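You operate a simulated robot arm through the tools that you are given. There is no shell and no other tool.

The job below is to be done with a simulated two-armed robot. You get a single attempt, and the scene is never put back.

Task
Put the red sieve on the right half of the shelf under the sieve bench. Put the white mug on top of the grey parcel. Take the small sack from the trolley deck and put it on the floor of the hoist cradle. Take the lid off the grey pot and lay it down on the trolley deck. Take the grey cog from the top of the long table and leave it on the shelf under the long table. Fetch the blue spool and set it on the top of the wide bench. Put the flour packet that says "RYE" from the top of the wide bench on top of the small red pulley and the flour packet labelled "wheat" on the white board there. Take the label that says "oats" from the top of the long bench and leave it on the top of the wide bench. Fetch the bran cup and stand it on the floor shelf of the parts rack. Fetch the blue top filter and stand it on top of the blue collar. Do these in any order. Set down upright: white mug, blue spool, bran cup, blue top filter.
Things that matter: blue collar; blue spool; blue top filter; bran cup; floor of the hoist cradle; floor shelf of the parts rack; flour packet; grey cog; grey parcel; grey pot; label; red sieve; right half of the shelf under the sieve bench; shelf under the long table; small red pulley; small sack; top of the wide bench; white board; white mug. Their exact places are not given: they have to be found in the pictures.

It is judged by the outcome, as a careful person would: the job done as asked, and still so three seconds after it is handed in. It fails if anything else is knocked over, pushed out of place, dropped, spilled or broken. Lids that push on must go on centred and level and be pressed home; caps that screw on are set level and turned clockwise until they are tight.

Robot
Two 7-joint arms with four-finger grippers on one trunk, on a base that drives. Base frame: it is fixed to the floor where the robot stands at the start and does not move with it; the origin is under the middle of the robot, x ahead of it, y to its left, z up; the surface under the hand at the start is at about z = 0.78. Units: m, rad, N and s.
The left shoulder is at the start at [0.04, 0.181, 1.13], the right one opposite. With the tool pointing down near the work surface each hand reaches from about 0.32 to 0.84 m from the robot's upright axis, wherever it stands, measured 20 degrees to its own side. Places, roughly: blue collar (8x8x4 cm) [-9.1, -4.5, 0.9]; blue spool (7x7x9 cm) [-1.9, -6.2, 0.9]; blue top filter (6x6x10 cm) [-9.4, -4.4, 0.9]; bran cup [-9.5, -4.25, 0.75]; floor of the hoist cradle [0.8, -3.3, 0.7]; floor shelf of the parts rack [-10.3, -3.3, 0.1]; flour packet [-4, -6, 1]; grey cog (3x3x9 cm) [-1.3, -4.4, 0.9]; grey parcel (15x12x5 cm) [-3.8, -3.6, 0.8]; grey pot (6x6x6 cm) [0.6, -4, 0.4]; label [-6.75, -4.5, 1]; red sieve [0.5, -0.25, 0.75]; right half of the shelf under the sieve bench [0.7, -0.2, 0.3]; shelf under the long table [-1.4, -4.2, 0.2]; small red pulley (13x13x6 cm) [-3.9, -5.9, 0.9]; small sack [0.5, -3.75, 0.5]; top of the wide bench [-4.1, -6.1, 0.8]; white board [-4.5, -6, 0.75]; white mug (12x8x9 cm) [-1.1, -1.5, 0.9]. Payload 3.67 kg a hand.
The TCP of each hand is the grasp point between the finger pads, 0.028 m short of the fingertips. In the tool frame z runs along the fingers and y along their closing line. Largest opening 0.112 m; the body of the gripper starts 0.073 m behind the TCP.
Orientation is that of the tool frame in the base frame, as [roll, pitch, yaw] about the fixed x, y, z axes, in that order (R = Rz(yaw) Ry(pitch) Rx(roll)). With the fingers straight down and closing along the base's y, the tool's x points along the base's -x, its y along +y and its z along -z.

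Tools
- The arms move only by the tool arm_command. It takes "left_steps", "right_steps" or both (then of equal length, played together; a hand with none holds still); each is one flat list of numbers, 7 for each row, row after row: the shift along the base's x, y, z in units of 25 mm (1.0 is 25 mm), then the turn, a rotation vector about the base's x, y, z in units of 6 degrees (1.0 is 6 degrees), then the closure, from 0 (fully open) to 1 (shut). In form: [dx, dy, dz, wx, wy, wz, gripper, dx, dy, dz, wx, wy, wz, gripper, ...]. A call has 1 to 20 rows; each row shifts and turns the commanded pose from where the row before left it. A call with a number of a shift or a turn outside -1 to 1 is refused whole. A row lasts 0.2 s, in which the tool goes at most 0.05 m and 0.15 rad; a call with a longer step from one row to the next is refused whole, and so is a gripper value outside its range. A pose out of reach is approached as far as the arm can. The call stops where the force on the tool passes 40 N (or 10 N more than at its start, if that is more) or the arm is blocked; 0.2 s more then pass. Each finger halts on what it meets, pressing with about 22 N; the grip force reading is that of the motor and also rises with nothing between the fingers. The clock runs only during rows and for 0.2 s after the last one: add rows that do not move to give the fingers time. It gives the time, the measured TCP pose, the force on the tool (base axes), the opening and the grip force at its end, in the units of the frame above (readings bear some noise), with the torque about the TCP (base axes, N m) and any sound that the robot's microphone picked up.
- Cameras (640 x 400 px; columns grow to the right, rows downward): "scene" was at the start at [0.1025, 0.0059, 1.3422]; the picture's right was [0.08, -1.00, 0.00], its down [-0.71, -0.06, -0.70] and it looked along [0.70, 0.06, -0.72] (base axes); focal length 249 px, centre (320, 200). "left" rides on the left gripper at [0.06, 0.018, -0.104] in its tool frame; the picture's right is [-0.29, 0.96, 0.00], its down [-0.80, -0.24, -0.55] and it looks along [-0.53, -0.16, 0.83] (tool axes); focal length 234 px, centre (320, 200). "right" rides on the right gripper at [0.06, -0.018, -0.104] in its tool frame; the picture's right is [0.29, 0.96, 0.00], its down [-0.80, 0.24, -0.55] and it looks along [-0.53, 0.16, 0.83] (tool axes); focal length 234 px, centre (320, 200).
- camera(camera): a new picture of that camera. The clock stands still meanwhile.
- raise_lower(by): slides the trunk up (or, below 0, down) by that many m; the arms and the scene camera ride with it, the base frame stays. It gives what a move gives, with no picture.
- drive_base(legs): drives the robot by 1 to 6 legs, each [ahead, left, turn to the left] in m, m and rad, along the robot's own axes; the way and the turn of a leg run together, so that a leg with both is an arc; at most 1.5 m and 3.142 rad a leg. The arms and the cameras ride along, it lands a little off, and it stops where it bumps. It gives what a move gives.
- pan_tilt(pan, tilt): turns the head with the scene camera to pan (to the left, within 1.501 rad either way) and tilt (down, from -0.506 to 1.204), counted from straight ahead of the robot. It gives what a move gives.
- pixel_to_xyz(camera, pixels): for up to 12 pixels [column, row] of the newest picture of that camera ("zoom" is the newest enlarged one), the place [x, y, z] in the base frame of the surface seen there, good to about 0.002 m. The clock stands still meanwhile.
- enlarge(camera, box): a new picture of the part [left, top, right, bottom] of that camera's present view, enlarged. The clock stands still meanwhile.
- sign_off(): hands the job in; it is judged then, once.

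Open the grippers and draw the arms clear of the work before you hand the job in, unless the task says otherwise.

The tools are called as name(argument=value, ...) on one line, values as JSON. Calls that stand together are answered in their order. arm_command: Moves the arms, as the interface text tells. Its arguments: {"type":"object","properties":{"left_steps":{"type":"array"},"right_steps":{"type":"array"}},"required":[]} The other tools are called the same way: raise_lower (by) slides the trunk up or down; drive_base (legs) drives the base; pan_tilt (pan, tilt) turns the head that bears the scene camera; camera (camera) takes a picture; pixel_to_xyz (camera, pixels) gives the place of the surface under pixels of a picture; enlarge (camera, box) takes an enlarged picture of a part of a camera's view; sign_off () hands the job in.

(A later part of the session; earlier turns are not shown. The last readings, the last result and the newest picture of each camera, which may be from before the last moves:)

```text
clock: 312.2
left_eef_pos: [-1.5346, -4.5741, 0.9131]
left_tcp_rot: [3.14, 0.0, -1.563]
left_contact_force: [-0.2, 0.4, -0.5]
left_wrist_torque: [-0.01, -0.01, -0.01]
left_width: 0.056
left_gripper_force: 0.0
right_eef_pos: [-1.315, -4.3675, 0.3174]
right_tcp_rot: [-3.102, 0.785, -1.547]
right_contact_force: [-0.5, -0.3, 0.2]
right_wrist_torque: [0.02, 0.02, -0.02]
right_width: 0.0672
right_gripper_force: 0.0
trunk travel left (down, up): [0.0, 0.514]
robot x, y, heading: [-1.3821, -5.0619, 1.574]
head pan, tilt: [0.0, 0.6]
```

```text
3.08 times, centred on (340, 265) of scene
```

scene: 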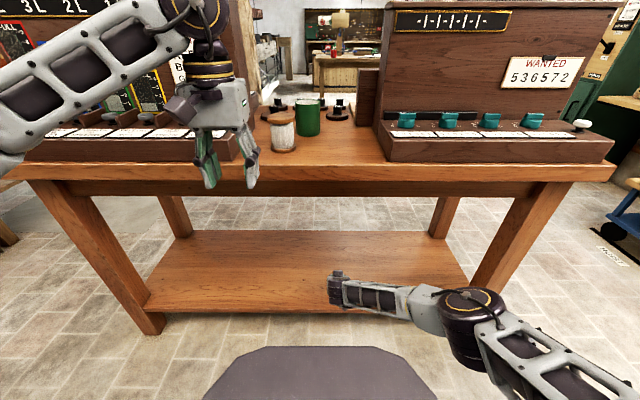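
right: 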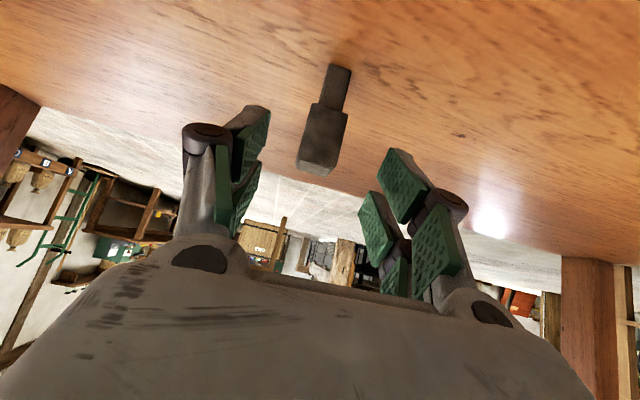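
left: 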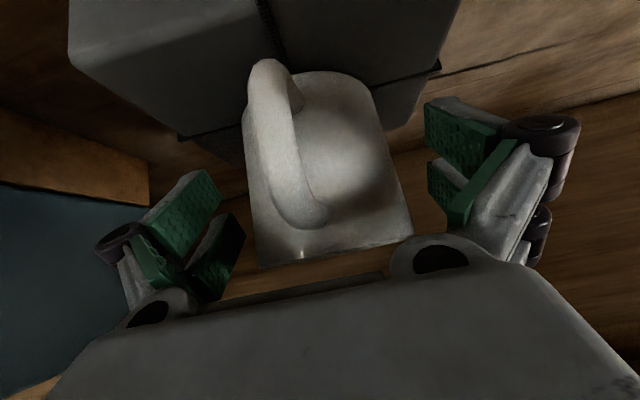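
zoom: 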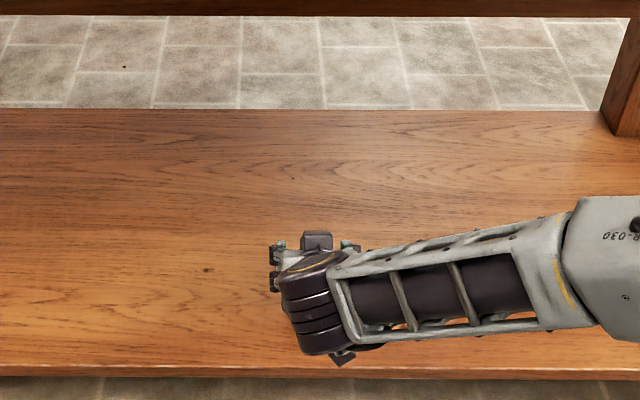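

The cog stands on the shelf and the hand is clear. I back off 0.22 m, raise the arm and trunk.

arm_command(right_steps=[0, -0.7, 0.3, 0, 0, 0, 0.4, 0, -0.7, 0.3, 0, 0, 0, 0.4, 0, -0.7, 0.3, 0, 0, 0, 0.4, 0, -0.7, 0.3, 0, 0, 0, 0.4])

drive_base(legs=[[-0.24, 0, 0]])

arm_command(right_steps=[0, 0, 0.9, -0.9375, 0, 0, 0.4, 0, 0, 0.9, -0.9375, 0, 0, 0.4, 0, 0, 0.9, -0.9375, 0, 0, 0.4, 0, 0, 0.9, -0.9375, 0, 0, 0.4, 0, 0, 0.9, -0.9375, 0, 0, 0.4, 0, 0, 0.9, -0.9375, 0, 0, 0.4, 0, 0, 0.9, -0.9375, 0, 0, 0.4, 0, 0, 0.9, -0.9375, 0, 0, 0.4, 0, 0, 0.9, 0, 0, 0, 0.4, 0, 0, 0.9, 0, 0, 0, 0.4, 0, 0, 0.9, 0, 0, 0, 0.4, 0, 0, 0.9, 0, 0, 0, 0.4, 0, 0, 0.9, 0, 0, 0, 0.4, 0, 0, 0.9, 0, 0, 0, 0.4, 0, 0, 0.9, 0, 0, 0, 0.4])

raise_lower(by=0.3)

camera(camera="scene")

```text
clock: 313.2
left_eef_pos: [-1.5348, -4.5731, 0.9125]
left_tcp_rot: [3.14, 0.0, -1.564]
left_contact_force: [-0.1, -0.5, 0.0]
left_wrist_torque: [0.04, -0.02, -0.02]
left_width: 0.0561
left_gripper_force: 0.0
right_eef_pos: [-1.3171, -4.4371, 0.3516]
right_tcp_rot: [-3.103, 0.784, -1.549]
right_contact_force: [-0.6, 0.0, -0.2]
right_wrist_torque: [0.01, 0.01, -0.01]
right_width: 0.0669
right_gripper_force: 0.2
trunk travel left (down, up): [0.0, 0.514]
robot x, y, heading: [-1.3798, -5.0649, 1.577]
head pan, tilt: [0.0, 0.6]
```

```text
clock: 315.0
left_eef_pos: [-1.5326, -4.8125, 0.9139]
left_tcp_rot: [3.141, 0.002, -1.565]
left_contact_force: [0.2, 0.1, -0.1]
left_wrist_torque: [-0.02, 0.03, 0.0]
left_width: 0.0561
left_gripper_force: 0.0
right_eef_pos: [-1.3135, -4.675, 0.3502]
right_tcp_rot: [-3.103, 0.784, -1.549]
right_contact_force: [-0.5, 0.7, 0.3]
right_wrist_torque: [-0.02, 0.02, -0.04]
right_width: 0.0672
right_gripper_force: 0.2
trunk travel left (down, up): [0.0, 0.514]
robot x, y, heading: [-1.3796, -5.3036, 1.579]
head pan, tilt: [0.0, 0.6]
```

```text
clock: 318.2
left_eef_pos: [-1.5323, -4.8116, 0.9125]
left_tcp_rot: [3.141, 0.0, -1.565]
left_contact_force: [-0.3, -0.5, 0.7]
left_wrist_torque: [0.03, 0.0, 0.0]
left_width: 0.0559
left_gripper_force: 0.2
right_eef_pos: [-1.3157, -4.6742, 0.686]
right_tcp_rot: [-3.118, 0.0, -1.555]
right_contact_force: [-0.7, 0.7, -0.2]
right_wrist_torque: [-0.02, -0.02, 0.02]
right_width: 0.0673
right_gripper_force: 0.1
trunk travel left (down, up): [0.0, 0.514]
robot x, y, heading: [-1.3787, -5.3007, 1.58]
head pan, tilt: [0.0, 0.6]
```

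```text
clock: 321.2
left_eef_pos: [-1.5321, -4.8097, 1.2122]
left_tcp_rot: [3.139, -0.002, -1.565]
left_contact_force: [-0.3, 0.4, 0.0]
left_wrist_torque: [-0.01, -0.01, -0.04]
left_width: 0.0559
left_gripper_force: 0.0
right_eef_pos: [-1.314, -4.6732, 0.9837]
right_tcp_rot: [-3.117, -0.001, -1.554]
right_contact_force: [-0.6, 0.4, 0.3]
right_wrist_torque: [0.02, 0.01, 0.03]
right_width: 0.0671
right_gripper_force: 0.1
trunk travel left (down, up): [-0.3, 0.214]
robot x, y, heading: [-1.3776, -5.3015, 1.574]
head pan, tilt: [0.0, 0.6]
```

```text
taken
```

scene: 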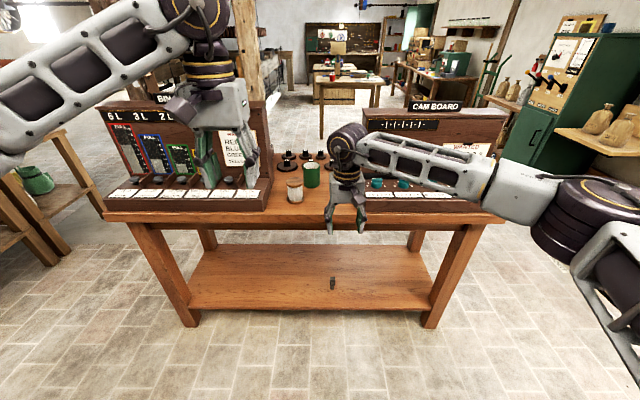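

The cog stands on the shelf at (333,282). I raise the right hand, move a little north, and turn round to face the south benches for the spool.

arm_command(right_steps=[0, -0.5, 0.9, 0, 0, 0, 0.4, 0, -0.5, 0.9, 0, 0, 0, 0.4, 0, -0.5, 0.9, 0, 0, 0, 0.4, 0, -0.5, 0.9, 0, 0, 0, 0.4, 0, -0.5, 0.9, 0, 0, 0, 0.4, 0, -0.5, 0.9, 0, 0, 0, 0.4, 0, -0.5, 0.9, 0, 0, 0, 0.4])

drive_base(legs=[[0.12, 0.2, 0], [0, 0, 3.14]])

pan_tilt(pan=0, tilt=0.5)

camera(camera="scene")

```text
clock: 322.8
left_eef_pos: [-1.5321, -4.812, 1.2128]
left_tcp_rot: [3.139, 0.001, -1.566]
left_contact_force: [-0.7, 0.0, -0.6]
left_wrist_torque: [0.0, -0.01, 0.01]
left_width: 0.0559
left_gripper_force: 0.1
right_eef_pos: [-1.3158, -4.7624, 1.1417]
right_tcp_rot: [-3.117, -0.002, -1.556]
right_contact_force: [-0.2, -0.1, 0.2]
right_wrist_torque: [-0.02, 0.01, 0.02]
right_width: 0.0671
right_gripper_force: 0.0
trunk travel left (down, up): [-0.3, 0.214]
robot x, y, heading: [-1.3746, -5.2998, 1.576]
head pan, tilt: [0.0, 0.6]
```

```text
clock: 332.5
left_eef_pos: [-1.4525, -5.6815, 1.2116]
left_tcp_rot: [3.14, 0.002, 1.516]
left_contact_force: [0.7, -0.2, 0.2]
left_wrist_torque: [-0.03, 0.01, 0.01]
left_width: 0.0558
left_gripper_force: 0.0
right_eef_pos: [-1.6725, -5.7192, 1.1412]
right_tcp_rot: [-3.116, -0.001, 1.527]
right_contact_force: [-0.2, -0.8, -0.7]
right_wrist_torque: [0.02, -0.01, 0.01]
right_width: 0.0675
right_gripper_force: 0.0
trunk travel left (down, up): [-0.3, 0.214]
robot x, y, heading: [-1.58, -5.1835, -1.624]
head pan, tilt: [0.0, 0.6]
```

```text
clock: 333.2
left_eef_pos: [-1.4524, -5.6825, 1.2132]
left_tcp_rot: [3.14, 0.0, 1.518]
left_contact_force: [-0.4, 0.1, 0.8]
left_wrist_torque: [0.0, 0.0, 0.01]
left_width: 0.0559
left_gripper_force: 0.1
right_eef_pos: [-1.674, -5.7193, 1.1409]
right_tcp_rot: [-3.117, 0.0, 1.528]
right_contact_force: [-0.7, 0.0, -0.1]
right_wrist_torque: [-0.02, 0.0, 0.0]
right_width: 0.0671
right_gripper_force: 0.2
trunk travel left (down, up): [-0.3, 0.214]
robot x, y, heading: [-1.5808, -5.1826, -1.617]
head pan, tilt: [0.0, 0.499]
```

```text
taken
```

scene: 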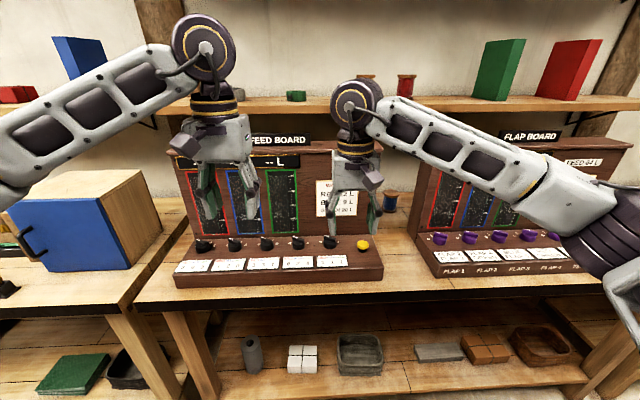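

A blue spool is visible at (390,203) between the feed and flap boards. I zoom and measure it.

enlarge(camera="scene", box=[340, 150, 460, 290])

pixel_to_xyz(camera="scene", pixels=[[390, 196], [390, 207], [384, 200], [396, 200], [388, 215], [378, 265], [412, 250], [400, 270], [385, 240], [405, 225], [402, 290]])

```text
2.86 times, centred on (400, 220) of scene
```

zoom: 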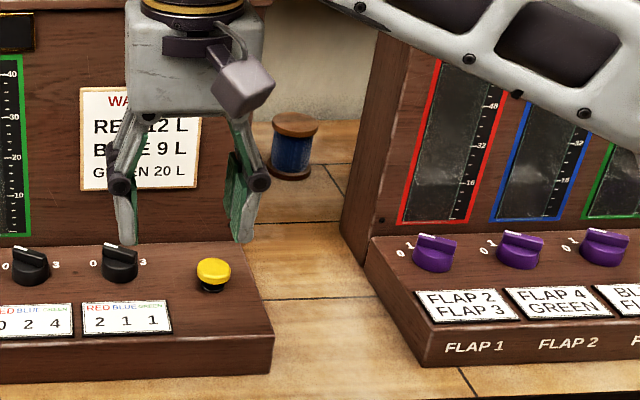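

```text
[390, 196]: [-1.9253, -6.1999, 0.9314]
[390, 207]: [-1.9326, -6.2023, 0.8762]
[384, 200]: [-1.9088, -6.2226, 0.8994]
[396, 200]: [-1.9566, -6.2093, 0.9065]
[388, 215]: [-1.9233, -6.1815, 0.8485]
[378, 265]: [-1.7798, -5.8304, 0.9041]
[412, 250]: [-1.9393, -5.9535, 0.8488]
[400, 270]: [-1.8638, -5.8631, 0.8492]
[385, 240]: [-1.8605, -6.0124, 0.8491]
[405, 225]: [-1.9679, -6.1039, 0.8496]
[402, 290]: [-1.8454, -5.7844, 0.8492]
```

The blue spool stands at about (−1.93,−6.22), z 0.849–0.94, in a gap between the boards. I check the gap's width and the wall shelf above it.

pixel_to_xyz(camera="zoom", pixels=[[270, 350], [245, 225], [345, 235], [400, 100], [372, 260], [292, 120], [285, 170], [200, 150], [310, 70], [340, 180], [262, 240], [265, 180]])

pixel_to_xyz(camera="scene", pixels=[[290, 108], [440, 105], [300, 98], [400, 85], [365, 90], [330, 330], [400, 140], [390, 297]])

```text
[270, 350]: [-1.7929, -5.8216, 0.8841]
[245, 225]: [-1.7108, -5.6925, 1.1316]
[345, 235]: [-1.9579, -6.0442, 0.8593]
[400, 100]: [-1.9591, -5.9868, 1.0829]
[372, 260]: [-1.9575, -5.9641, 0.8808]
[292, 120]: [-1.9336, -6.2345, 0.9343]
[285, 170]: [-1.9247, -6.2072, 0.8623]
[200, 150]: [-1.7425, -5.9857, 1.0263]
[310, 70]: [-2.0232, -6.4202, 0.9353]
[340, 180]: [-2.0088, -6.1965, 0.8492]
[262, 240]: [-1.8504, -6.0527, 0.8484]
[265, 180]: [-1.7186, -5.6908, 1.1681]
```

```text
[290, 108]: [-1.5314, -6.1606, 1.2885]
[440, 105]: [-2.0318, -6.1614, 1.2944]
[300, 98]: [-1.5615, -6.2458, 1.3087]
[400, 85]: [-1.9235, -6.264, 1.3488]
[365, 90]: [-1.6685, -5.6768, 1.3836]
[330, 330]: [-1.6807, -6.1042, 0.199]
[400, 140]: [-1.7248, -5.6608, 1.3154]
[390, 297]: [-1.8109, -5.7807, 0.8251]
```

The spool is behind the boards (gap x −1.96…−1.79) with a wall shelf at z≈1.29 above. I move in front of the gap, raise the trunk, and look down to understand the space.

raise_lower(by=0.2)

drive_base(legs=[[0, -0.3, 0.05]])

pan_tilt(pan=0, tilt=0.65)

camera(camera="scene")

```text
clock: 335.4
left_eef_pos: [-1.4528, -5.6835, 1.4114]
left_tcp_rot: [-3.141, -0.001, 1.519]
left_contact_force: [0.2, 0.0, -0.3]
left_wrist_torque: [0.01, 0.03, -0.01]
left_width: 0.0558
left_gripper_force: 0.0
right_eef_pos: [-1.6733, -5.7196, 1.3411]
right_tcp_rot: [-3.117, -0.002, 1.529]
right_contact_force: [0.3, 0.6, -0.6]
right_wrist_torque: [0.01, -0.01, 0.0]
right_width: 0.067
right_gripper_force: 0.1
trunk travel left (down, up): [-0.5, 0.014]
robot x, y, heading: [-1.5771, -5.1814, -1.619]
head pan, tilt: [0.0, 0.499]
```

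```text
clock: 337.4
left_eef_pos: [-1.7229, -5.6684, 1.4119]
left_tcp_rot: [3.141, -0.001, 1.574]
left_contact_force: [-0.3, 0.6, 1.0]
left_wrist_torque: [-0.03, 0.03, 0.01]
left_width: 0.0556
left_gripper_force: 0.1
right_eef_pos: [-1.9401, -5.7167, 1.3416]
right_tcp_rot: [-3.118, 0.0, 1.586]
right_contact_force: [0.0, 0.3, 0.0]
right_wrist_torque: [-0.01, 0.04, -0.01]
right_width: 0.0671
right_gripper_force: 0.1
trunk travel left (down, up): [-0.5, 0.014]
robot x, y, heading: [-1.8796, -5.1773, -1.565]
head pan, tilt: [0.0, 0.499]
```

```text
clock: 338.1
left_eef_pos: [-1.7252, -5.6671, 1.4121]
left_tcp_rot: [3.141, -0.001, 1.576]
left_contact_force: [-0.4, -0.3, -0.4]
left_wrist_torque: [0.0, 0.02, 0.0]
left_width: 0.0559
left_gripper_force: 0.0
right_eef_pos: [-1.9423, -5.7164, 1.3419]
right_tcp_rot: [-3.12, 0.0, 1.586]
right_contact_force: [0.0, 0.4, 1.6]
right_wrist_torque: [0.01, -0.01, 0.0]
right_width: 0.0671
right_gripper_force: 0.1
trunk travel left (down, up): [-0.5, 0.014]
robot x, y, heading: [-1.8801, -5.1763, -1.567]
head pan, tilt: [0.0, 0.649]
```

```text
taken
```

scene: 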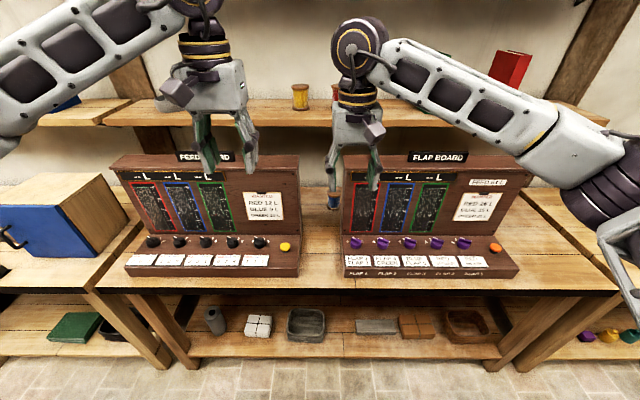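

The right hand hides the spool. I shift the right hand back and to the right and look again.

arm_command(right_steps=[-0.8, 0.6, 0, 0, 0, 0, 0.4, -0.8, 0.6, 0, 0, 0, 0, 0.4, -0.8, 0.6, 0, 0, 0, 0, 0.4, -0.8, 0.6, 0, 0, 0, 0, 0.4, -0.8, 0.6, 0, 0, 0, 0, 0.4, -0.8, 0.6, 0, 0, 0, 0, 0.4])

enlarge(camera="scene", box=[240, 80, 440, 290])

```text
clock: 339.6
left_eef_pos: [-1.7265, -5.6662, 1.4129]
left_tcp_rot: [3.139, 0.001, 1.576]
left_contact_force: [-0.3, 0.6, 0.8]
left_wrist_torque: [0.01, -0.02, 0.01]
left_width: 0.0559
left_gripper_force: 0.0
right_eef_pos: [-2.0635, -5.6263, 1.3412]
right_tcp_rot: [-3.118, -0.001, 1.587]
right_contact_force: [-0.1, -0.3, 0.1]
right_wrist_torque: [-0.01, 0.0, 0.02]
right_width: 0.0672
right_gripper_force: 0.0
trunk travel left (down, up): [-0.5, 0.014]
robot x, y, heading: [-1.8813, -5.1763, -1.561]
head pan, tilt: [0.0, 0.649]
```

```text
1.90 times, centred on (340, 185) of scene
```

zoom: 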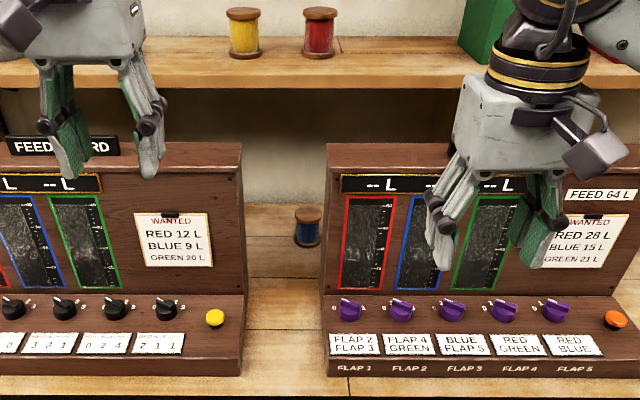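

Now the spool is visible at zoom (307,225) in the gap. I measure the boards' tops, backs and the spool again.

pixel_to_xyz(camera="zoom", pixels=[[238, 144], [238, 160], [333, 146], [333, 160], [307, 212], [294, 215], [320, 215], [307, 240], [244, 300], [324, 300], [300, 75], [300, 88]])

pixel_to_xyz(camera="zoom", pixels=[[200, 143], [360, 146], [280, 205], [310, 250], [265, 260], [243, 200], [326, 200], [307, 205], [285, 300], [285, 370]])

```text
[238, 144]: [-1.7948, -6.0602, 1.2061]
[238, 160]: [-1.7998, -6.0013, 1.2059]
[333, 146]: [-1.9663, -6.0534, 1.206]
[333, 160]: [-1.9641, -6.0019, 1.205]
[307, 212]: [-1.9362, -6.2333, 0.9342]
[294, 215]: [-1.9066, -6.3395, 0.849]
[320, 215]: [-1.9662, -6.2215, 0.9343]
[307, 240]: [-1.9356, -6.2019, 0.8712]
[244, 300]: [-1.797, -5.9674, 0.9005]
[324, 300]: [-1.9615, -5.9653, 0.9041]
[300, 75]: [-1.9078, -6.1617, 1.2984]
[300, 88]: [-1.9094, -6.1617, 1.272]
```

```text
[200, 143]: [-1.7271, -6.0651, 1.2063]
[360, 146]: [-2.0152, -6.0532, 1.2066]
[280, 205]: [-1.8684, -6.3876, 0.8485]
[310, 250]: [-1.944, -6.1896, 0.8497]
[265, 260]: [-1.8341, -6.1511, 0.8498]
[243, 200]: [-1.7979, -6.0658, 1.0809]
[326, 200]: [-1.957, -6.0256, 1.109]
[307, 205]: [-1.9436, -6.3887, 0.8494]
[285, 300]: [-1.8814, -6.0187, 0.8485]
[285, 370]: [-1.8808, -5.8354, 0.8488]
```

The gap is 0.16 m wide (x −1.962…−1.80), the spool's centre about (−1.936,−6.225) behind it. I'll reach through the gap with the left hand tilted 60° so fingers grip the thread core; first I lower the trunk and reposition the base.

raise_lower(by=-0.25)

drive_base(legs=[[0.12, -0.18, -0.01]])

arm_command(left_steps=[0.1, 0, 0, -0.91, 0, 0, 0.2, 0.1, 0, 0, -0.91, 0, 0, 0.2, 0.1, 0, 0, -0.91, 0, 0, 0.2, 0.1, 0, 0, -0.91, 0, 0, 0.2, 0.1, 0, 0, -0.91, 0, 0, 0.2, 0.1, 0, 0, -0.91, 0, 0, 0.2, 0.1, 0, 0, -0.91, 0, 0, 0.2, 0.1, 0, 0, -0.91, 0, 0, 0.2, 0.1, 0, 0, -0.91, 0, 0, 0.2, 0.1, 0, 0, -0.91, 0, 0, 0.2, 0, 0, 0, -0.9, 0, 0, 0.2])

camera(camera="scene")

camera(camera="left")

```text
clock: 342.1
left_eef_pos: [-1.7261, -5.6678, 1.1632]
left_tcp_rot: [3.139, 0.001, 1.575]
left_contact_force: [0.6, -0.5, -0.3]
left_wrist_torque: [-0.01, -0.02, -0.03]
left_width: 0.056
left_gripper_force: 0.1
right_eef_pos: [-2.0629, -5.6269, 1.0915]
right_tcp_rot: [-3.119, 0.0, 1.585]
right_contact_force: [-0.4, -0.4, 0.7]
right_wrist_torque: [-0.03, -0.05, 0.01]
right_width: 0.0673
right_gripper_force: 0.2
trunk travel left (down, up): [-0.25, 0.264]
robot x, y, heading: [-1.8808, -5.1763, -1.564]
head pan, tilt: [0.0, 0.649]
```

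```text
clock: 343.8
left_eef_pos: [-1.9085, -5.7856, 1.1622]
left_tcp_rot: [3.14, -0.001, 1.567]
left_contact_force: [-0.6, 0.0, -0.2]
left_wrist_torque: [-0.01, 0.0, 0.0]
left_width: 0.056
left_gripper_force: 0.0
right_eef_pos: [-2.247, -5.7412, 1.0912]
right_tcp_rot: [-3.121, 0.001, 1.578]
right_contact_force: [-0.3, 0.2, -0.3]
right_wrist_torque: [0.01, -0.01, 0.01]
right_width: 0.0671
right_gripper_force: 0.1
trunk travel left (down, up): [-0.25, 0.264]
robot x, y, heading: [-2.0604, -5.291, -1.572]
head pan, tilt: [0.0, 0.649]
```

```text
clock: 346.2
left_eef_pos: [-1.8837, -5.7858, 1.1619]
left_tcp_rot: [3.133, 1.048, 1.563]
left_contact_force: [0.1, 0.3, -0.4]
left_wrist_torque: [0.02, 0.01, -0.03]
left_width: 0.0895
left_gripper_force: 0.0
right_eef_pos: [-2.2454, -5.7412, 1.0915]
right_tcp_rot: [-3.119, 0.0, 1.578]
right_contact_force: [-0.1, -0.5, 1.6]
right_wrist_torque: [0.01, 0.01, -0.02]
right_width: 0.0668
right_gripper_force: 0.2
trunk travel left (down, up): [-0.25, 0.264]
robot x, y, heading: [-2.0577, -5.2944, -1.571]
head pan, tilt: [0.0, 0.649]
```

```text
taken
```

scene: 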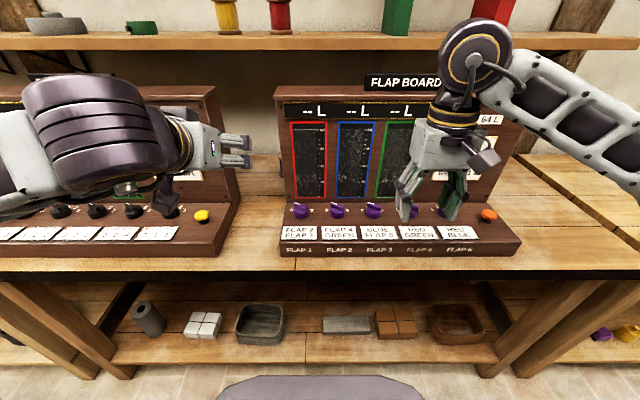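

```text
taken
```

left: 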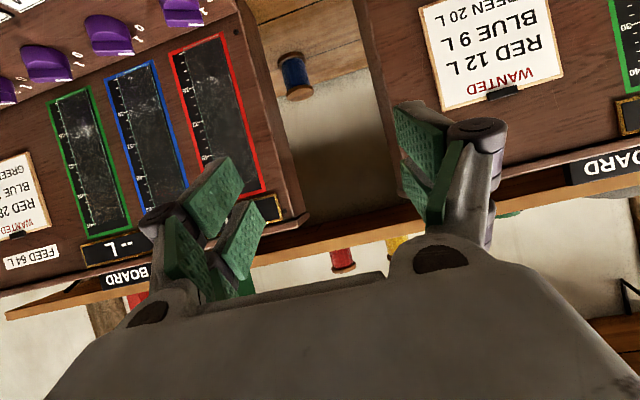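

The hand camera sees the spool at (293,77) through the gap. I measure the wrist barrel's size to make sure it fits the gap.

pixel_to_xyz(camera="scene", pixels=[[35, 120], [60, 80], [130, 85], [150, 130], [100, 185], [60, 180], [185, 150], [10, 150], [212, 150], [200, 120], [165, 200], [20, 200]])

pixel_to_xyz(camera="left", pixels=[[292, 60], [293, 80], [300, 95], [278, 78], [310, 75], [290, 140], [390, 120], [300, 210], [395, 200]])

```text
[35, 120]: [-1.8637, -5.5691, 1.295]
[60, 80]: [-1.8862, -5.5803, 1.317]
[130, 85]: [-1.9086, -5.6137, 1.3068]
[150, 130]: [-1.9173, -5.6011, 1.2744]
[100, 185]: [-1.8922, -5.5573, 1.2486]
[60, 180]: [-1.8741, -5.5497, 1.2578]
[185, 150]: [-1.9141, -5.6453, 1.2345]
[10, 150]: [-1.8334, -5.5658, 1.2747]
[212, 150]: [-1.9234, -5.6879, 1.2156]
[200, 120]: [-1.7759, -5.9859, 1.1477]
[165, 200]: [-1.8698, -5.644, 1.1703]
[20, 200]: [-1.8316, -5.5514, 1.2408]
```

```text
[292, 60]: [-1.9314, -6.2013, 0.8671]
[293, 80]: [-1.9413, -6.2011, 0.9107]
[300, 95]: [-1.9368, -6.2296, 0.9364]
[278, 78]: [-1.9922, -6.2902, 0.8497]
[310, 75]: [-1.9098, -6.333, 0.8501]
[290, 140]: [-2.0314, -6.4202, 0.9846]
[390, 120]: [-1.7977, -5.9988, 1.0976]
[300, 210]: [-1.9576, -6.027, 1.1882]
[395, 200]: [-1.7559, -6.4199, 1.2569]
```

The barrel centre sits about 0.196 m behind the TCP, radius ~0.05, which fits the gap. I lower the hand to z≈0.93 and advance to y≈−5.95, then look.

arm_command(left_steps=[0, 0, -0.93, 0, 0, 0, 0.15, 0, 0, -0.93, 0, 0, 0, 0.15, 0, 0, -0.93, 0, 0, 0, 0.15, 0, 0, -0.93, 0, 0, 0, 0.15, 0, 0, -0.93, 0, 0, 0, 0.15, 0, 0, -0.93, 0, 0, 0, 0.15, 0, 0, -0.93, 0, 0, 0, 0.15, 0, 0, -0.93, 0, 0, 0, 0.15, 0, 0, -0.93, 0, 0, 0, 0.15, 0, 0, -0.93, 0, 0, 0, 0.15, 0.03, -0.8, 0, 0, 0, 0, 0.15, 0.03, -0.8, 0, 0, 0, 0, 0.15, 0, -0.8, 0, 0, 0, 0, 0.15, 0, -0.8, 0, 0, 0, 0, 0.15, 0, -0.8, 0, 0, 0, 0, 0.15, 0, -0.8, 0, 0, 0, 0, 0.15, 0, -0.8, 0, 0, 0, 0, 0.15, 0, -0.8, 0, 0, 0, 0, 0.15])

camera(camera="scene")

camera(camera="left")

```text
clock: 350.0
left_eef_pos: [-1.8888, -5.9688, 0.9339]
left_tcp_rot: [3.133, 1.045, 1.563]
left_contact_force: [-0.4, -0.3, 0.1]
left_wrist_torque: [0.0, 0.0, -0.01]
left_width: 0.095
left_gripper_force: 0.1
left hand out of reach, approached as far as the arm can: row 2, 3, 4, 6
right_eef_pos: [-2.2463, -5.742, 1.091]
right_tcp_rot: [-3.118, 0.0, 1.578]
right_contact_force: [1.4, -0.9, 1.1]
right_wrist_torque: [0.0, 0.02, 0.04]
right_width: 0.067
right_gripper_force: 0.0
trunk travel left (down, up): [-0.25, 0.264]
robot x, y, heading: [-2.0588, -5.2941, -1.575]
head pan, tilt: [0.0, 0.649]
```

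```text
taken
```

scene: 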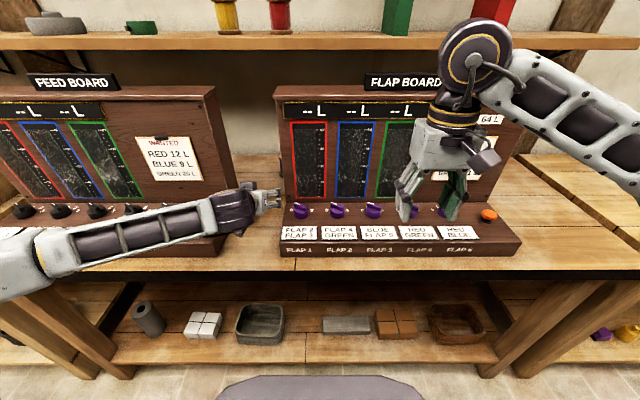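

```text
taken
```

left: 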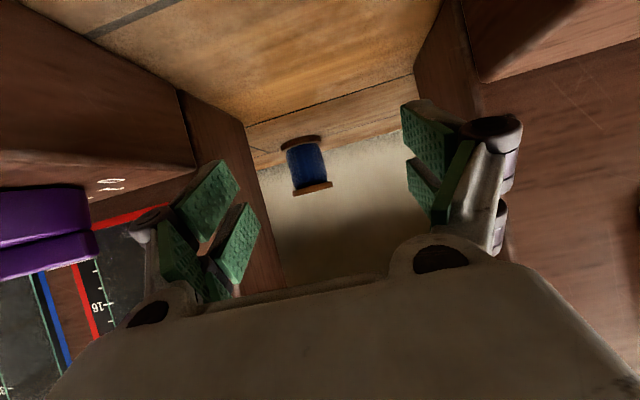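

The hand is in the mouth of the gap. For a straighter forearm I retract 0.16 m, strafe the base 0.07 m right and compensate with the arm.

arm_command(left_steps=[0, 0.8, 0, 0, 0, 0, 0.15, 0, 0.8, 0, 0, 0, 0, 0.15, 0, 0.8, 0, 0, 0, 0, 0.15, 0, 0.8, 0, 0, 0, 0, 0.15, 0, 0.8, 0, 0, 0, 0, 0.15, 0, 0.8, 0, 0, 0, 0, 0.15, 0, 0.8, 0, 0, 0, 0, 0.15, 0, 0.8, 0, 0, 0, 0, 0.15])

drive_base(legs=[[0.0, -0.07, 0]])

arm_command(left_steps=[0.7, -0.1, 0, 0, 0, 0, 0.15, 0.7, -0.1, 0, 0, 0, 0, 0.15, 0.7, -0.1, 0, 0, 0, 0, 0.15, 0.7, -0.1, 0, 0, 0, 0, 0.15, 0, 0, 0, 0, 0, 0, 0.15])

camera(camera="left")

```text
clock: 351.8
left_eef_pos: [-1.8886, -5.8069, 0.9361]
left_tcp_rot: [3.135, 1.047, 1.566]
left_contact_force: [-0.5, -0.8, -0.5]
left_wrist_torque: [-0.05, -0.03, -0.01]
left_width: 0.0953
left_gripper_force: 0.1
right_eef_pos: [-2.247, -5.7399, 1.0918]
right_tcp_rot: [-3.12, -0.001, 1.579]
right_contact_force: [-0.6, 1.1, -0.6]
right_wrist_torque: [-0.01, -0.01, -0.01]
right_width: 0.0672
right_gripper_force: 0.1
trunk travel left (down, up): [-0.25, 0.264]
robot x, y, heading: [-2.0596, -5.2952, -1.573]
head pan, tilt: [0.0, 0.649]
```

```text
clock: 352.8
left_eef_pos: [-1.9597, -5.8091, 0.9363]
left_tcp_rot: [3.131, 1.046, 1.558]
left_contact_force: [0.2, 0.2, -0.3]
left_wrist_torque: [0.04, -0.04, 0.03]
left_width: 0.0952
left_gripper_force: 0.0
right_eef_pos: [-2.3172, -5.7407, 1.0919]
right_tcp_rot: [-3.118, 0.001, 1.576]
right_contact_force: [-1.0, -1.0, 0.2]
right_wrist_torque: [0.04, -0.03, 0.01]
right_width: 0.067
right_gripper_force: 0.0
trunk travel left (down, up): [-0.25, 0.264]
robot x, y, heading: [-2.1275, -5.2893, -1.578]
head pan, tilt: [0.0, 0.649]
```

```text
clock: 354.0
left_eef_pos: [-1.8882, -5.8179, 0.9338]
left_tcp_rot: [3.134, 1.045, 1.562]
left_contact_force: [-0.7, 0.4, -0.9]
left_wrist_torque: [0.01, -0.01, 0.01]
left_width: 0.0953
left_gripper_force: 0.1
right_eef_pos: [-2.3159, -5.7401, 1.0915]
right_tcp_rot: [-3.119, 0.0, 1.576]
right_contact_force: [-0.5, 0.8, -0.1]
right_wrist_torque: [0.0, -0.01, 0.01]
right_width: 0.0672
right_gripper_force: 0.0
trunk travel left (down, up): [-0.25, 0.264]
robot x, y, heading: [-2.1289, -5.2926, -1.578]
head pan, tilt: [0.0, 0.649]
```

```text
taken
```

left: 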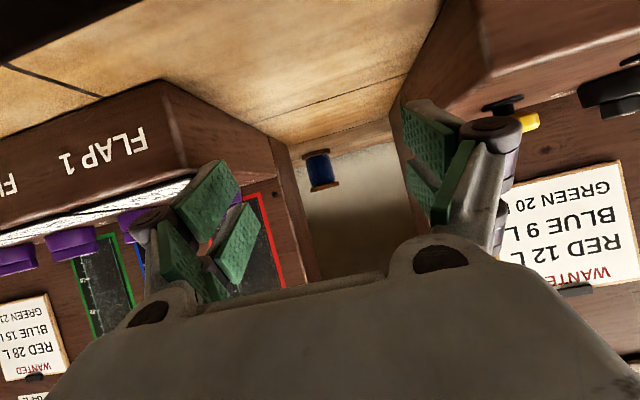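

I advance straight in to y≈−6.02 centred on the gap (x≈−1.882), then check the views.

arm_command(left_steps=[0.06, -0.8, 0, 0, 0, 0, 0.15, 0.06, -0.8, 0, 0, 0, 0, 0.15, 0.06, -0.8, 0, 0, 0, 0, 0.15, 0.06, -0.8, 0, 0, 0, 0, 0.15, 0, -0.8, 0, 0, 0, 0, 0.15, 0, -0.8, 0, 0, 0, 0, 0.15, 0, -0.8, 0, 0, 0, 0, 0.15, 0, -0.8, 0, 0, 0, 0, 0.15, 0, -0.8, 0, 0, 0, 0, 0.15, 0, -0.8, 0, 0, 0, 0, 0.15])

camera(camera="left")

camera(camera="scene")

```text
clock: 356.2
left_eef_pos: [-1.8816, -6.0203, 0.937]
left_tcp_rot: [3.133, 1.045, 1.563]
left_contact_force: [0.2, -0.1, -0.1]
left_wrist_torque: [0.02, 0.02, -0.02]
left_width: 0.095
left_gripper_force: 0.1
right_eef_pos: [-2.3158, -5.7415, 1.0922]
right_tcp_rot: [-3.119, 0.001, 1.575]
right_contact_force: [-0.1, -0.5, -0.5]
right_wrist_torque: [-0.01, -0.01, -0.02]
right_width: 0.0668
right_gripper_force: 0.0
trunk travel left (down, up): [-0.25, 0.264]
robot x, y, heading: [-2.1272, -5.2948, -1.574]
head pan, tilt: [0.0, 0.649]
```

```text
taken
```

left: 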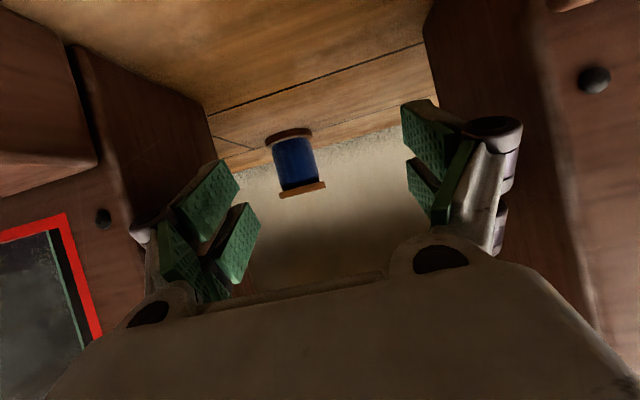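

```text
taken
```

scene: 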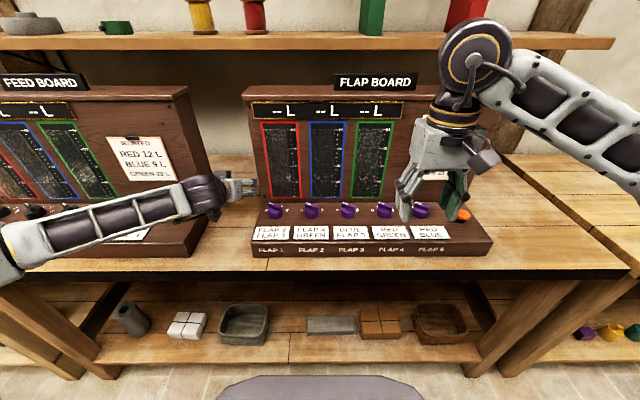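

I check how high the forearm is over the FEED board's base before advancing further.

pixel_to_xyz(camera="scene", pixels=[[205, 195], [180, 205], [140, 215], [100, 225], [60, 240], [20, 255], [150, 235], [200, 215], [120, 205], [228, 187]])

enlarge(camera="scene", box=[80, 120, 280, 270])

```text
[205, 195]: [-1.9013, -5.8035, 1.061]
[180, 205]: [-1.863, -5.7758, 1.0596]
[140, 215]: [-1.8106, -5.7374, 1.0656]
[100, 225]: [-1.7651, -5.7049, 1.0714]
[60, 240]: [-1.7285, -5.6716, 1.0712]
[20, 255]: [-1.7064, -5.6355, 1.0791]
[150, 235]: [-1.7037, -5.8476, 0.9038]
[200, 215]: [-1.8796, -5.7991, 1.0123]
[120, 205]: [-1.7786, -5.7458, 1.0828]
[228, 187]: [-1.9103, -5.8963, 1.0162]
```

```text
2.67 times, centred on (180, 195) of scene
```

zoom: 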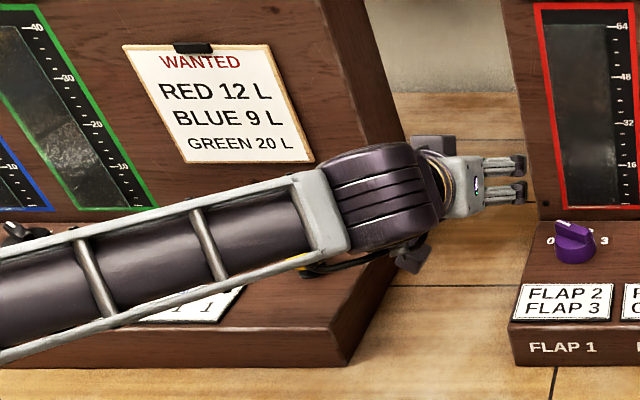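

The forearm is well above the FEED base. I advance to the pre-grasp with a 16° yaw toward the spool.

arm_command(left_steps=[-0.2, -0.7, -0.1, 0, 0, -0.533, 0.15, -0.2, -0.7, -0.1, 0, 0, -0.533, 0.15, -0.2, -0.7, -0.2, 0, 0, -0.533, 0.15, -0.2, -0.7, -0.2, 0, 0, -0.533, 0.15, -0.2, -0.7, -0.2, 0, 0, -0.533, 0.15, 0, 0, 0, 0, 0, 0, 0.15])

camera(camera="left")

enlarge(camera="scene", box=[80, 120, 280, 270])

```text
clock: 357.6
left_eef_pos: [-1.9021, -6.1044, 0.9145]
left_tcp_rot: [3.135, 1.048, 1.288]
left_contact_force: [23.8, 8.4, 5.4]
left_wrist_torque: [-0.04, 0.94, -1.33]
left_width: 0.0905
left_gripper_force: 0.1
right_eef_pos: [-2.3128, -5.7392, 1.0926]
right_tcp_rot: [-3.115, 0.002, 1.577]
right_contact_force: [0.1, 0.6, -0.4]
right_wrist_torque: [0.02, 0.0, -0.02]
right_width: 0.067
right_gripper_force: 0.0
trunk travel left (down, up): [-0.25, 0.264]
robot x, y, heading: [-2.1301, -5.2918, -1.574]
head pan, tilt: [0.0, 0.649]
```

```text
taken
```

left: 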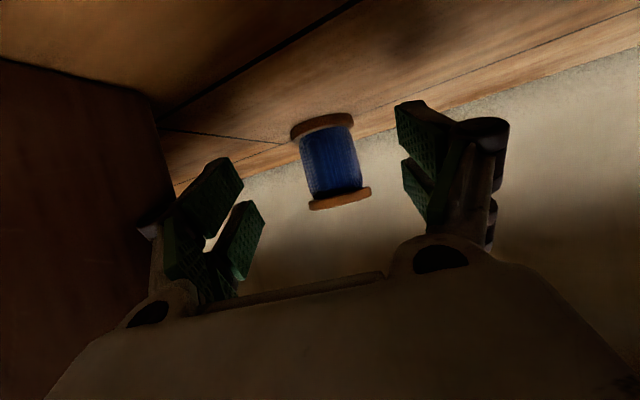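

```text
2.67 times, centred on (180, 195) of scene
```

zoom: 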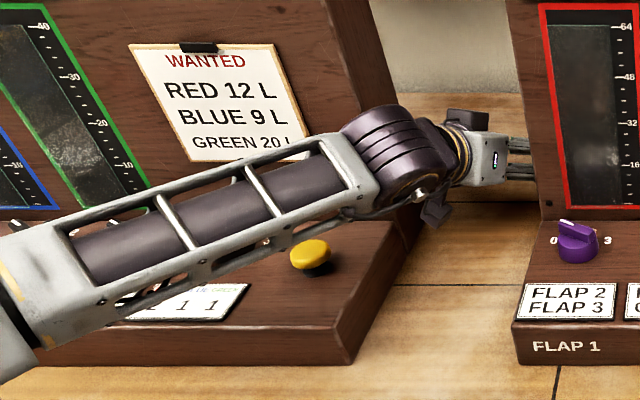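

There's a 24 N contact in +x: the outer finger touches the FLAP panel's edge. I move 12 mm away in +x, back off a bit and narrow the opening.

arm_command(left_steps=[0.3, 0.2, 0, 0, 0, 0, 0.25, 0.25, 0.3, 0, 0, 0, 0, 0.28, 0, 0, 0, 0, 0, 0, 0.28])

camera(camera="left")

pixel_to_xyz(camera="scene", pixels=[[250, 130], [247, 160], [250, 200], [255, 235], [252, 95], [190, 95], [205, 190], [190, 250]])

```text
clock: 358.4
left_eef_pos: [-1.894, -6.0938, 0.9154]
left_tcp_rot: [3.131, 1.046, 1.281]
left_contact_force: [-0.8, -0.2, 0.3]
left_wrist_torque: [0.01, 0.01, 0.02]
left_width: 0.0807
left_gripper_force: 0.1
right_eef_pos: [-2.317, -5.7412, 1.0908]
right_tcp_rot: [-3.12, 0.001, 1.574]
right_contact_force: [0.2, -0.2, 0.5]
right_wrist_torque: [0.02, -0.02, 0.0]
right_width: 0.0671
right_gripper_force: 0.1
trunk travel left (down, up): [-0.25, 0.264]
robot x, y, heading: [-2.134, -5.2918, -1.573]
head pan, tilt: [0.0, 0.649]
```

```text
taken
```

left: 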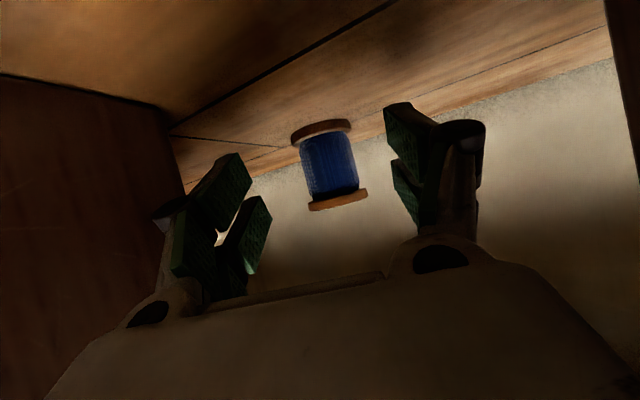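

```text
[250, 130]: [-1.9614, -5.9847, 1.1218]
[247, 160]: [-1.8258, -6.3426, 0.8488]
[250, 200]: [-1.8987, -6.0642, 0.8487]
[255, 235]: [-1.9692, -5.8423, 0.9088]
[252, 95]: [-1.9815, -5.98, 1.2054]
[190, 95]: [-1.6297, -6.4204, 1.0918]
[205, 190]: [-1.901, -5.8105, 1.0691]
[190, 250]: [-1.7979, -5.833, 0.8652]
```

Contact is gone and the FLAP board hasn't moved (edge still x≈−1.961). I advance in small steps along the approach line, lowering slightly to the core's mid-height.

arm_command(left_steps=[-0.2, -0.7, -0.2, 0, 0, 0, 0.28, -0.2, -0.7, -0.2, 0, 0, 0, 0.28, -0.2, -0.7, -0.1, 0, 0, 0, 0.28, 0, 0, 0, 0, 0, 0, 0.28])

camera(camera="left")

enlarge(camera="scene", box=[80, 120, 280, 270])

```text
clock: 359.4
left_eef_pos: [-1.9075, -6.1486, 0.9009]
left_tcp_rot: [3.132, 1.046, 1.284]
left_contact_force: [0.3, 0.4, 0.0]
left_wrist_torque: [-0.01, 0.01, -0.05]
left_width: 0.0804
left_gripper_force: 0.0
right_eef_pos: [-2.3145, -5.7406, 1.0925]
right_tcp_rot: [-3.117, 0.001, 1.575]
right_contact_force: [0.1, -0.3, 0.1]
right_wrist_torque: [-0.03, 0.02, -0.01]
right_width: 0.0674
right_gripper_force: 0.1
trunk travel left (down, up): [-0.25, 0.264]
robot x, y, heading: [-2.1288, -5.2944, -1.572]
head pan, tilt: [0.0, 0.649]
```

```text
taken
```

left: 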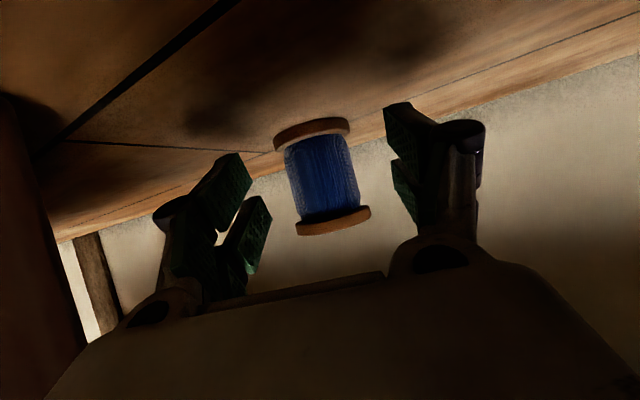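

```text
2.67 times, centred on (180, 195) of scene
```

zoom: 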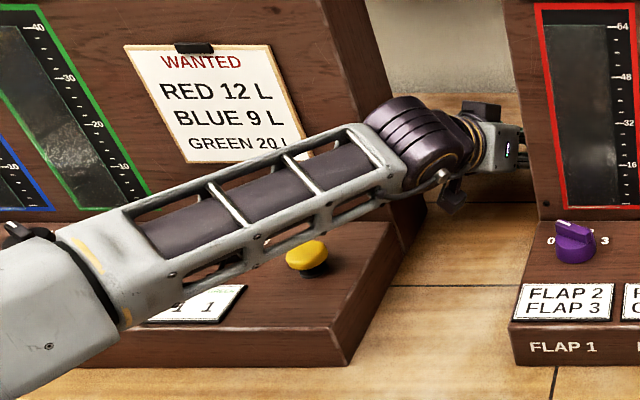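

No contact so far. I measure the forearm's near end relative to the FEED panel's corner (−1.80,−5.985) before the last 70 mm.

pixel_to_xyz(camera="zoom", pixels=[[370, 140], [385, 165], [400, 190], [420, 120], [385, 110], [440, 170], [350, 130], [300, 155], [370, 100], [395, 195], [340, 195]])

```text
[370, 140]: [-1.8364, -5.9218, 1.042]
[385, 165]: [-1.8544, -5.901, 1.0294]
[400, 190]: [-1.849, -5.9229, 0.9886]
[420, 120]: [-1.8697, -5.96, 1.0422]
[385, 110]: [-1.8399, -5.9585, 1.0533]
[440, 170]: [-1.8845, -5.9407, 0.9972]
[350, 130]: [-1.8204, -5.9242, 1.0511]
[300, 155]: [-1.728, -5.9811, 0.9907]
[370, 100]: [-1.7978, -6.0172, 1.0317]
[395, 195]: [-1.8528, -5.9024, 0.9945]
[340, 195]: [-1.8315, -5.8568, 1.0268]
```

The forearm's back edge would pass about 6 cm clear of the FEED corner. I advance the remaining distance in small steps.

arm_command(left_steps=[-0.25, -0.66, 0, 0, 0, 0, 0.28, -0.25, -0.66, 0, 0, 0, 0, 0.28, -0.25, -0.66, 0, 0, 0, 0, 0.28, -0.25, -0.66, 0, 0, 0, 0, 0.28, 0, 0, 0, 0, 0, 0, 0.28])

camera(camera="left")

enlarge(camera="scene", box=[80, 120, 280, 270])

```text
clock: 360.6
left_eef_pos: [-1.9313, -6.2119, 0.9026]
left_tcp_rot: [3.131, 1.046, 1.284]
left_contact_force: [0.0, -0.2, 0.4]
left_wrist_torque: [0.01, 0.02, -0.02]
left_width: 0.0807
left_gripper_force: 0.1
right_eef_pos: [-2.3159, -5.7411, 1.092]
right_tcp_rot: [-3.118, 0.0, 1.576]
right_contact_force: [0.0, 0.7, 0.0]
right_wrist_torque: [-0.01, -0.02, -0.01]
right_width: 0.0671
right_gripper_force: 0.2
trunk travel left (down, up): [-0.25, 0.264]
robot x, y, heading: [-2.1306, -5.294, -1.574]
head pan, tilt: [0.0, 0.649]
```

```text
taken
```

left: 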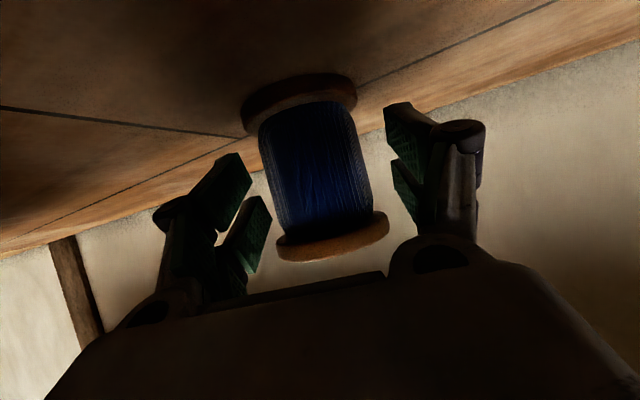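

```text
2.67 times, centred on (180, 195) of scene
```

zoom: 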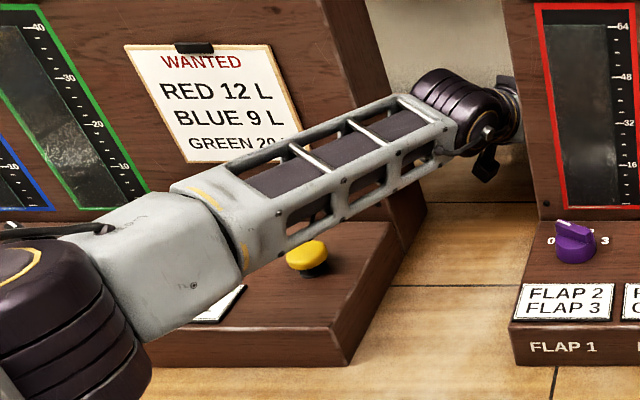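

The spool's core lies between the fingers. I close on it and lift 20 mm to test.

arm_command(left_steps=[0, 0, 0, 0, 0, 0, 0.4, 0, 0, 0, 0, 0, 0, 0.55, 0, 0, 0, 0, 0, 0, 0.7, 0, 0, 0, 0, 0, 0, 0.9, 0, 0, 0, 0, 0, 0, 0.9, 0, 0, 0.3, 0, 0, 0, 0.9, 0, 0, 0.5, 0, 0, 0, 0.9, 0, 0, 0, 0, 0, 0, 0.9])

camera(camera="left")

```text
clock: 362.4
left_eef_pos: [-1.933, -6.2132, 0.922]
left_tcp_rot: [3.132, 1.044, 1.283]
left_contact_force: [0.8, -0.1, -1.6]
left_wrist_torque: [0.04, -0.02, 0.01]
left_width: 0.0566
left_gripper_force: 21.8
right_eef_pos: [-2.316, -5.7408, 1.0912]
right_tcp_rot: [-3.119, 0.0, 1.575]
right_contact_force: [0.8, 0.5, 0.5]
right_wrist_torque: [-0.01, -0.01, -0.02]
right_width: 0.0669
right_gripper_force: 0.0
trunk travel left (down, up): [-0.25, 0.264]
robot x, y, heading: [-2.1259, -5.2906, -1.577]
head pan, tilt: [0.0, 0.649]
```

```text
taken
```

left: 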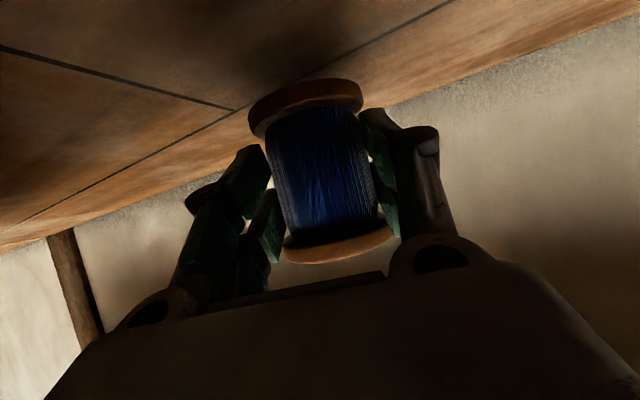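

The spool is held by its core (56.6 mm). I lift a little more and retract along the same line, straightening the yaw as the hand comes back through the gap.

arm_command(left_steps=[0, 0, 0.8, 0, 0, 0, 0.9, 0.26, 0.79, 0, 0, 0, 0, 0.9, 0.26, 0.79, 0, 0, 0, 0, 0.9, 0.26, 0.79, 0, 0, 0, 0, 0.9, 0.26, 0.79, 0, 0, 0, 0, 0.9, 0.26, 0.79, 0, 0, 0, 0, 0.9, 0.26, 0.79, 0, 0, 0, 0, 0.9, 0.12, 0.74, 0, 0, 0, 0.69, 0.9, 0.12, 0.74, 0, 0, 0, 0.69, 0.9, 0.12, 0.74, 0, 0, 0, 0.69, 0.9, 0.12, 0.74, 0, 0, 0, 0.69, 0.9, 0, 0.8, 0, 0, 0, 0, 0.9, 0, 0.8, 0, 0, 0, 0, 0.9, 0, 0.8, 0, 0, 0, 0, 0.9])

camera(camera="scene")

camera(camera="left")

```text
clock: 365.4
left_eef_pos: [-1.8801, -5.9594, 0.9433]
left_tcp_rot: [3.135, 1.046, 1.573]
left_contact_force: [0.1, 0.3, -1.3]
left_wrist_torque: [0.05, 0.01, -0.01]
left_width: 0.0566
left_gripper_force: 21.9
right_eef_pos: [-2.3163, -5.7399, 1.0927]
right_tcp_rot: [-3.117, 0.0, 1.576]
right_contact_force: [0.4, -0.6, -0.4]
right_wrist_torque: [-0.01, -0.01, -0.01]
right_width: 0.0674
right_gripper_force: 0.0
trunk travel left (down, up): [-0.25, 0.264]
robot x, y, heading: [-2.13, -5.2954, -1.573]
head pan, tilt: [0.0, 0.649]
```

```text
taken
```

scene: 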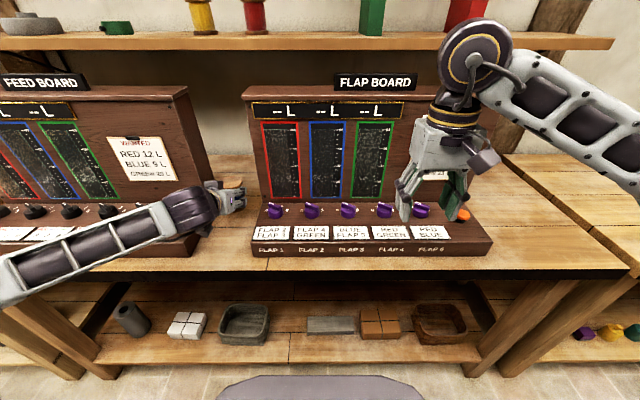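

```text
taken
```

left: 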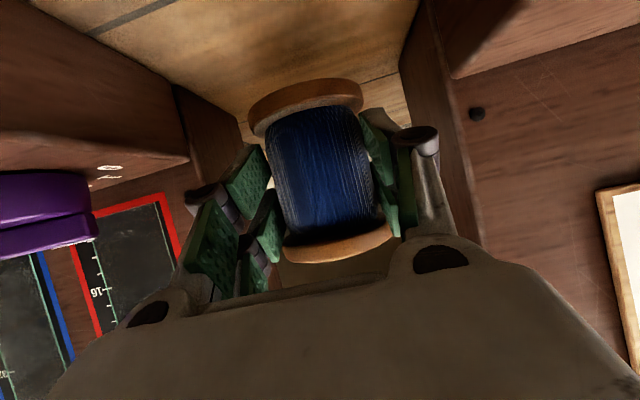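

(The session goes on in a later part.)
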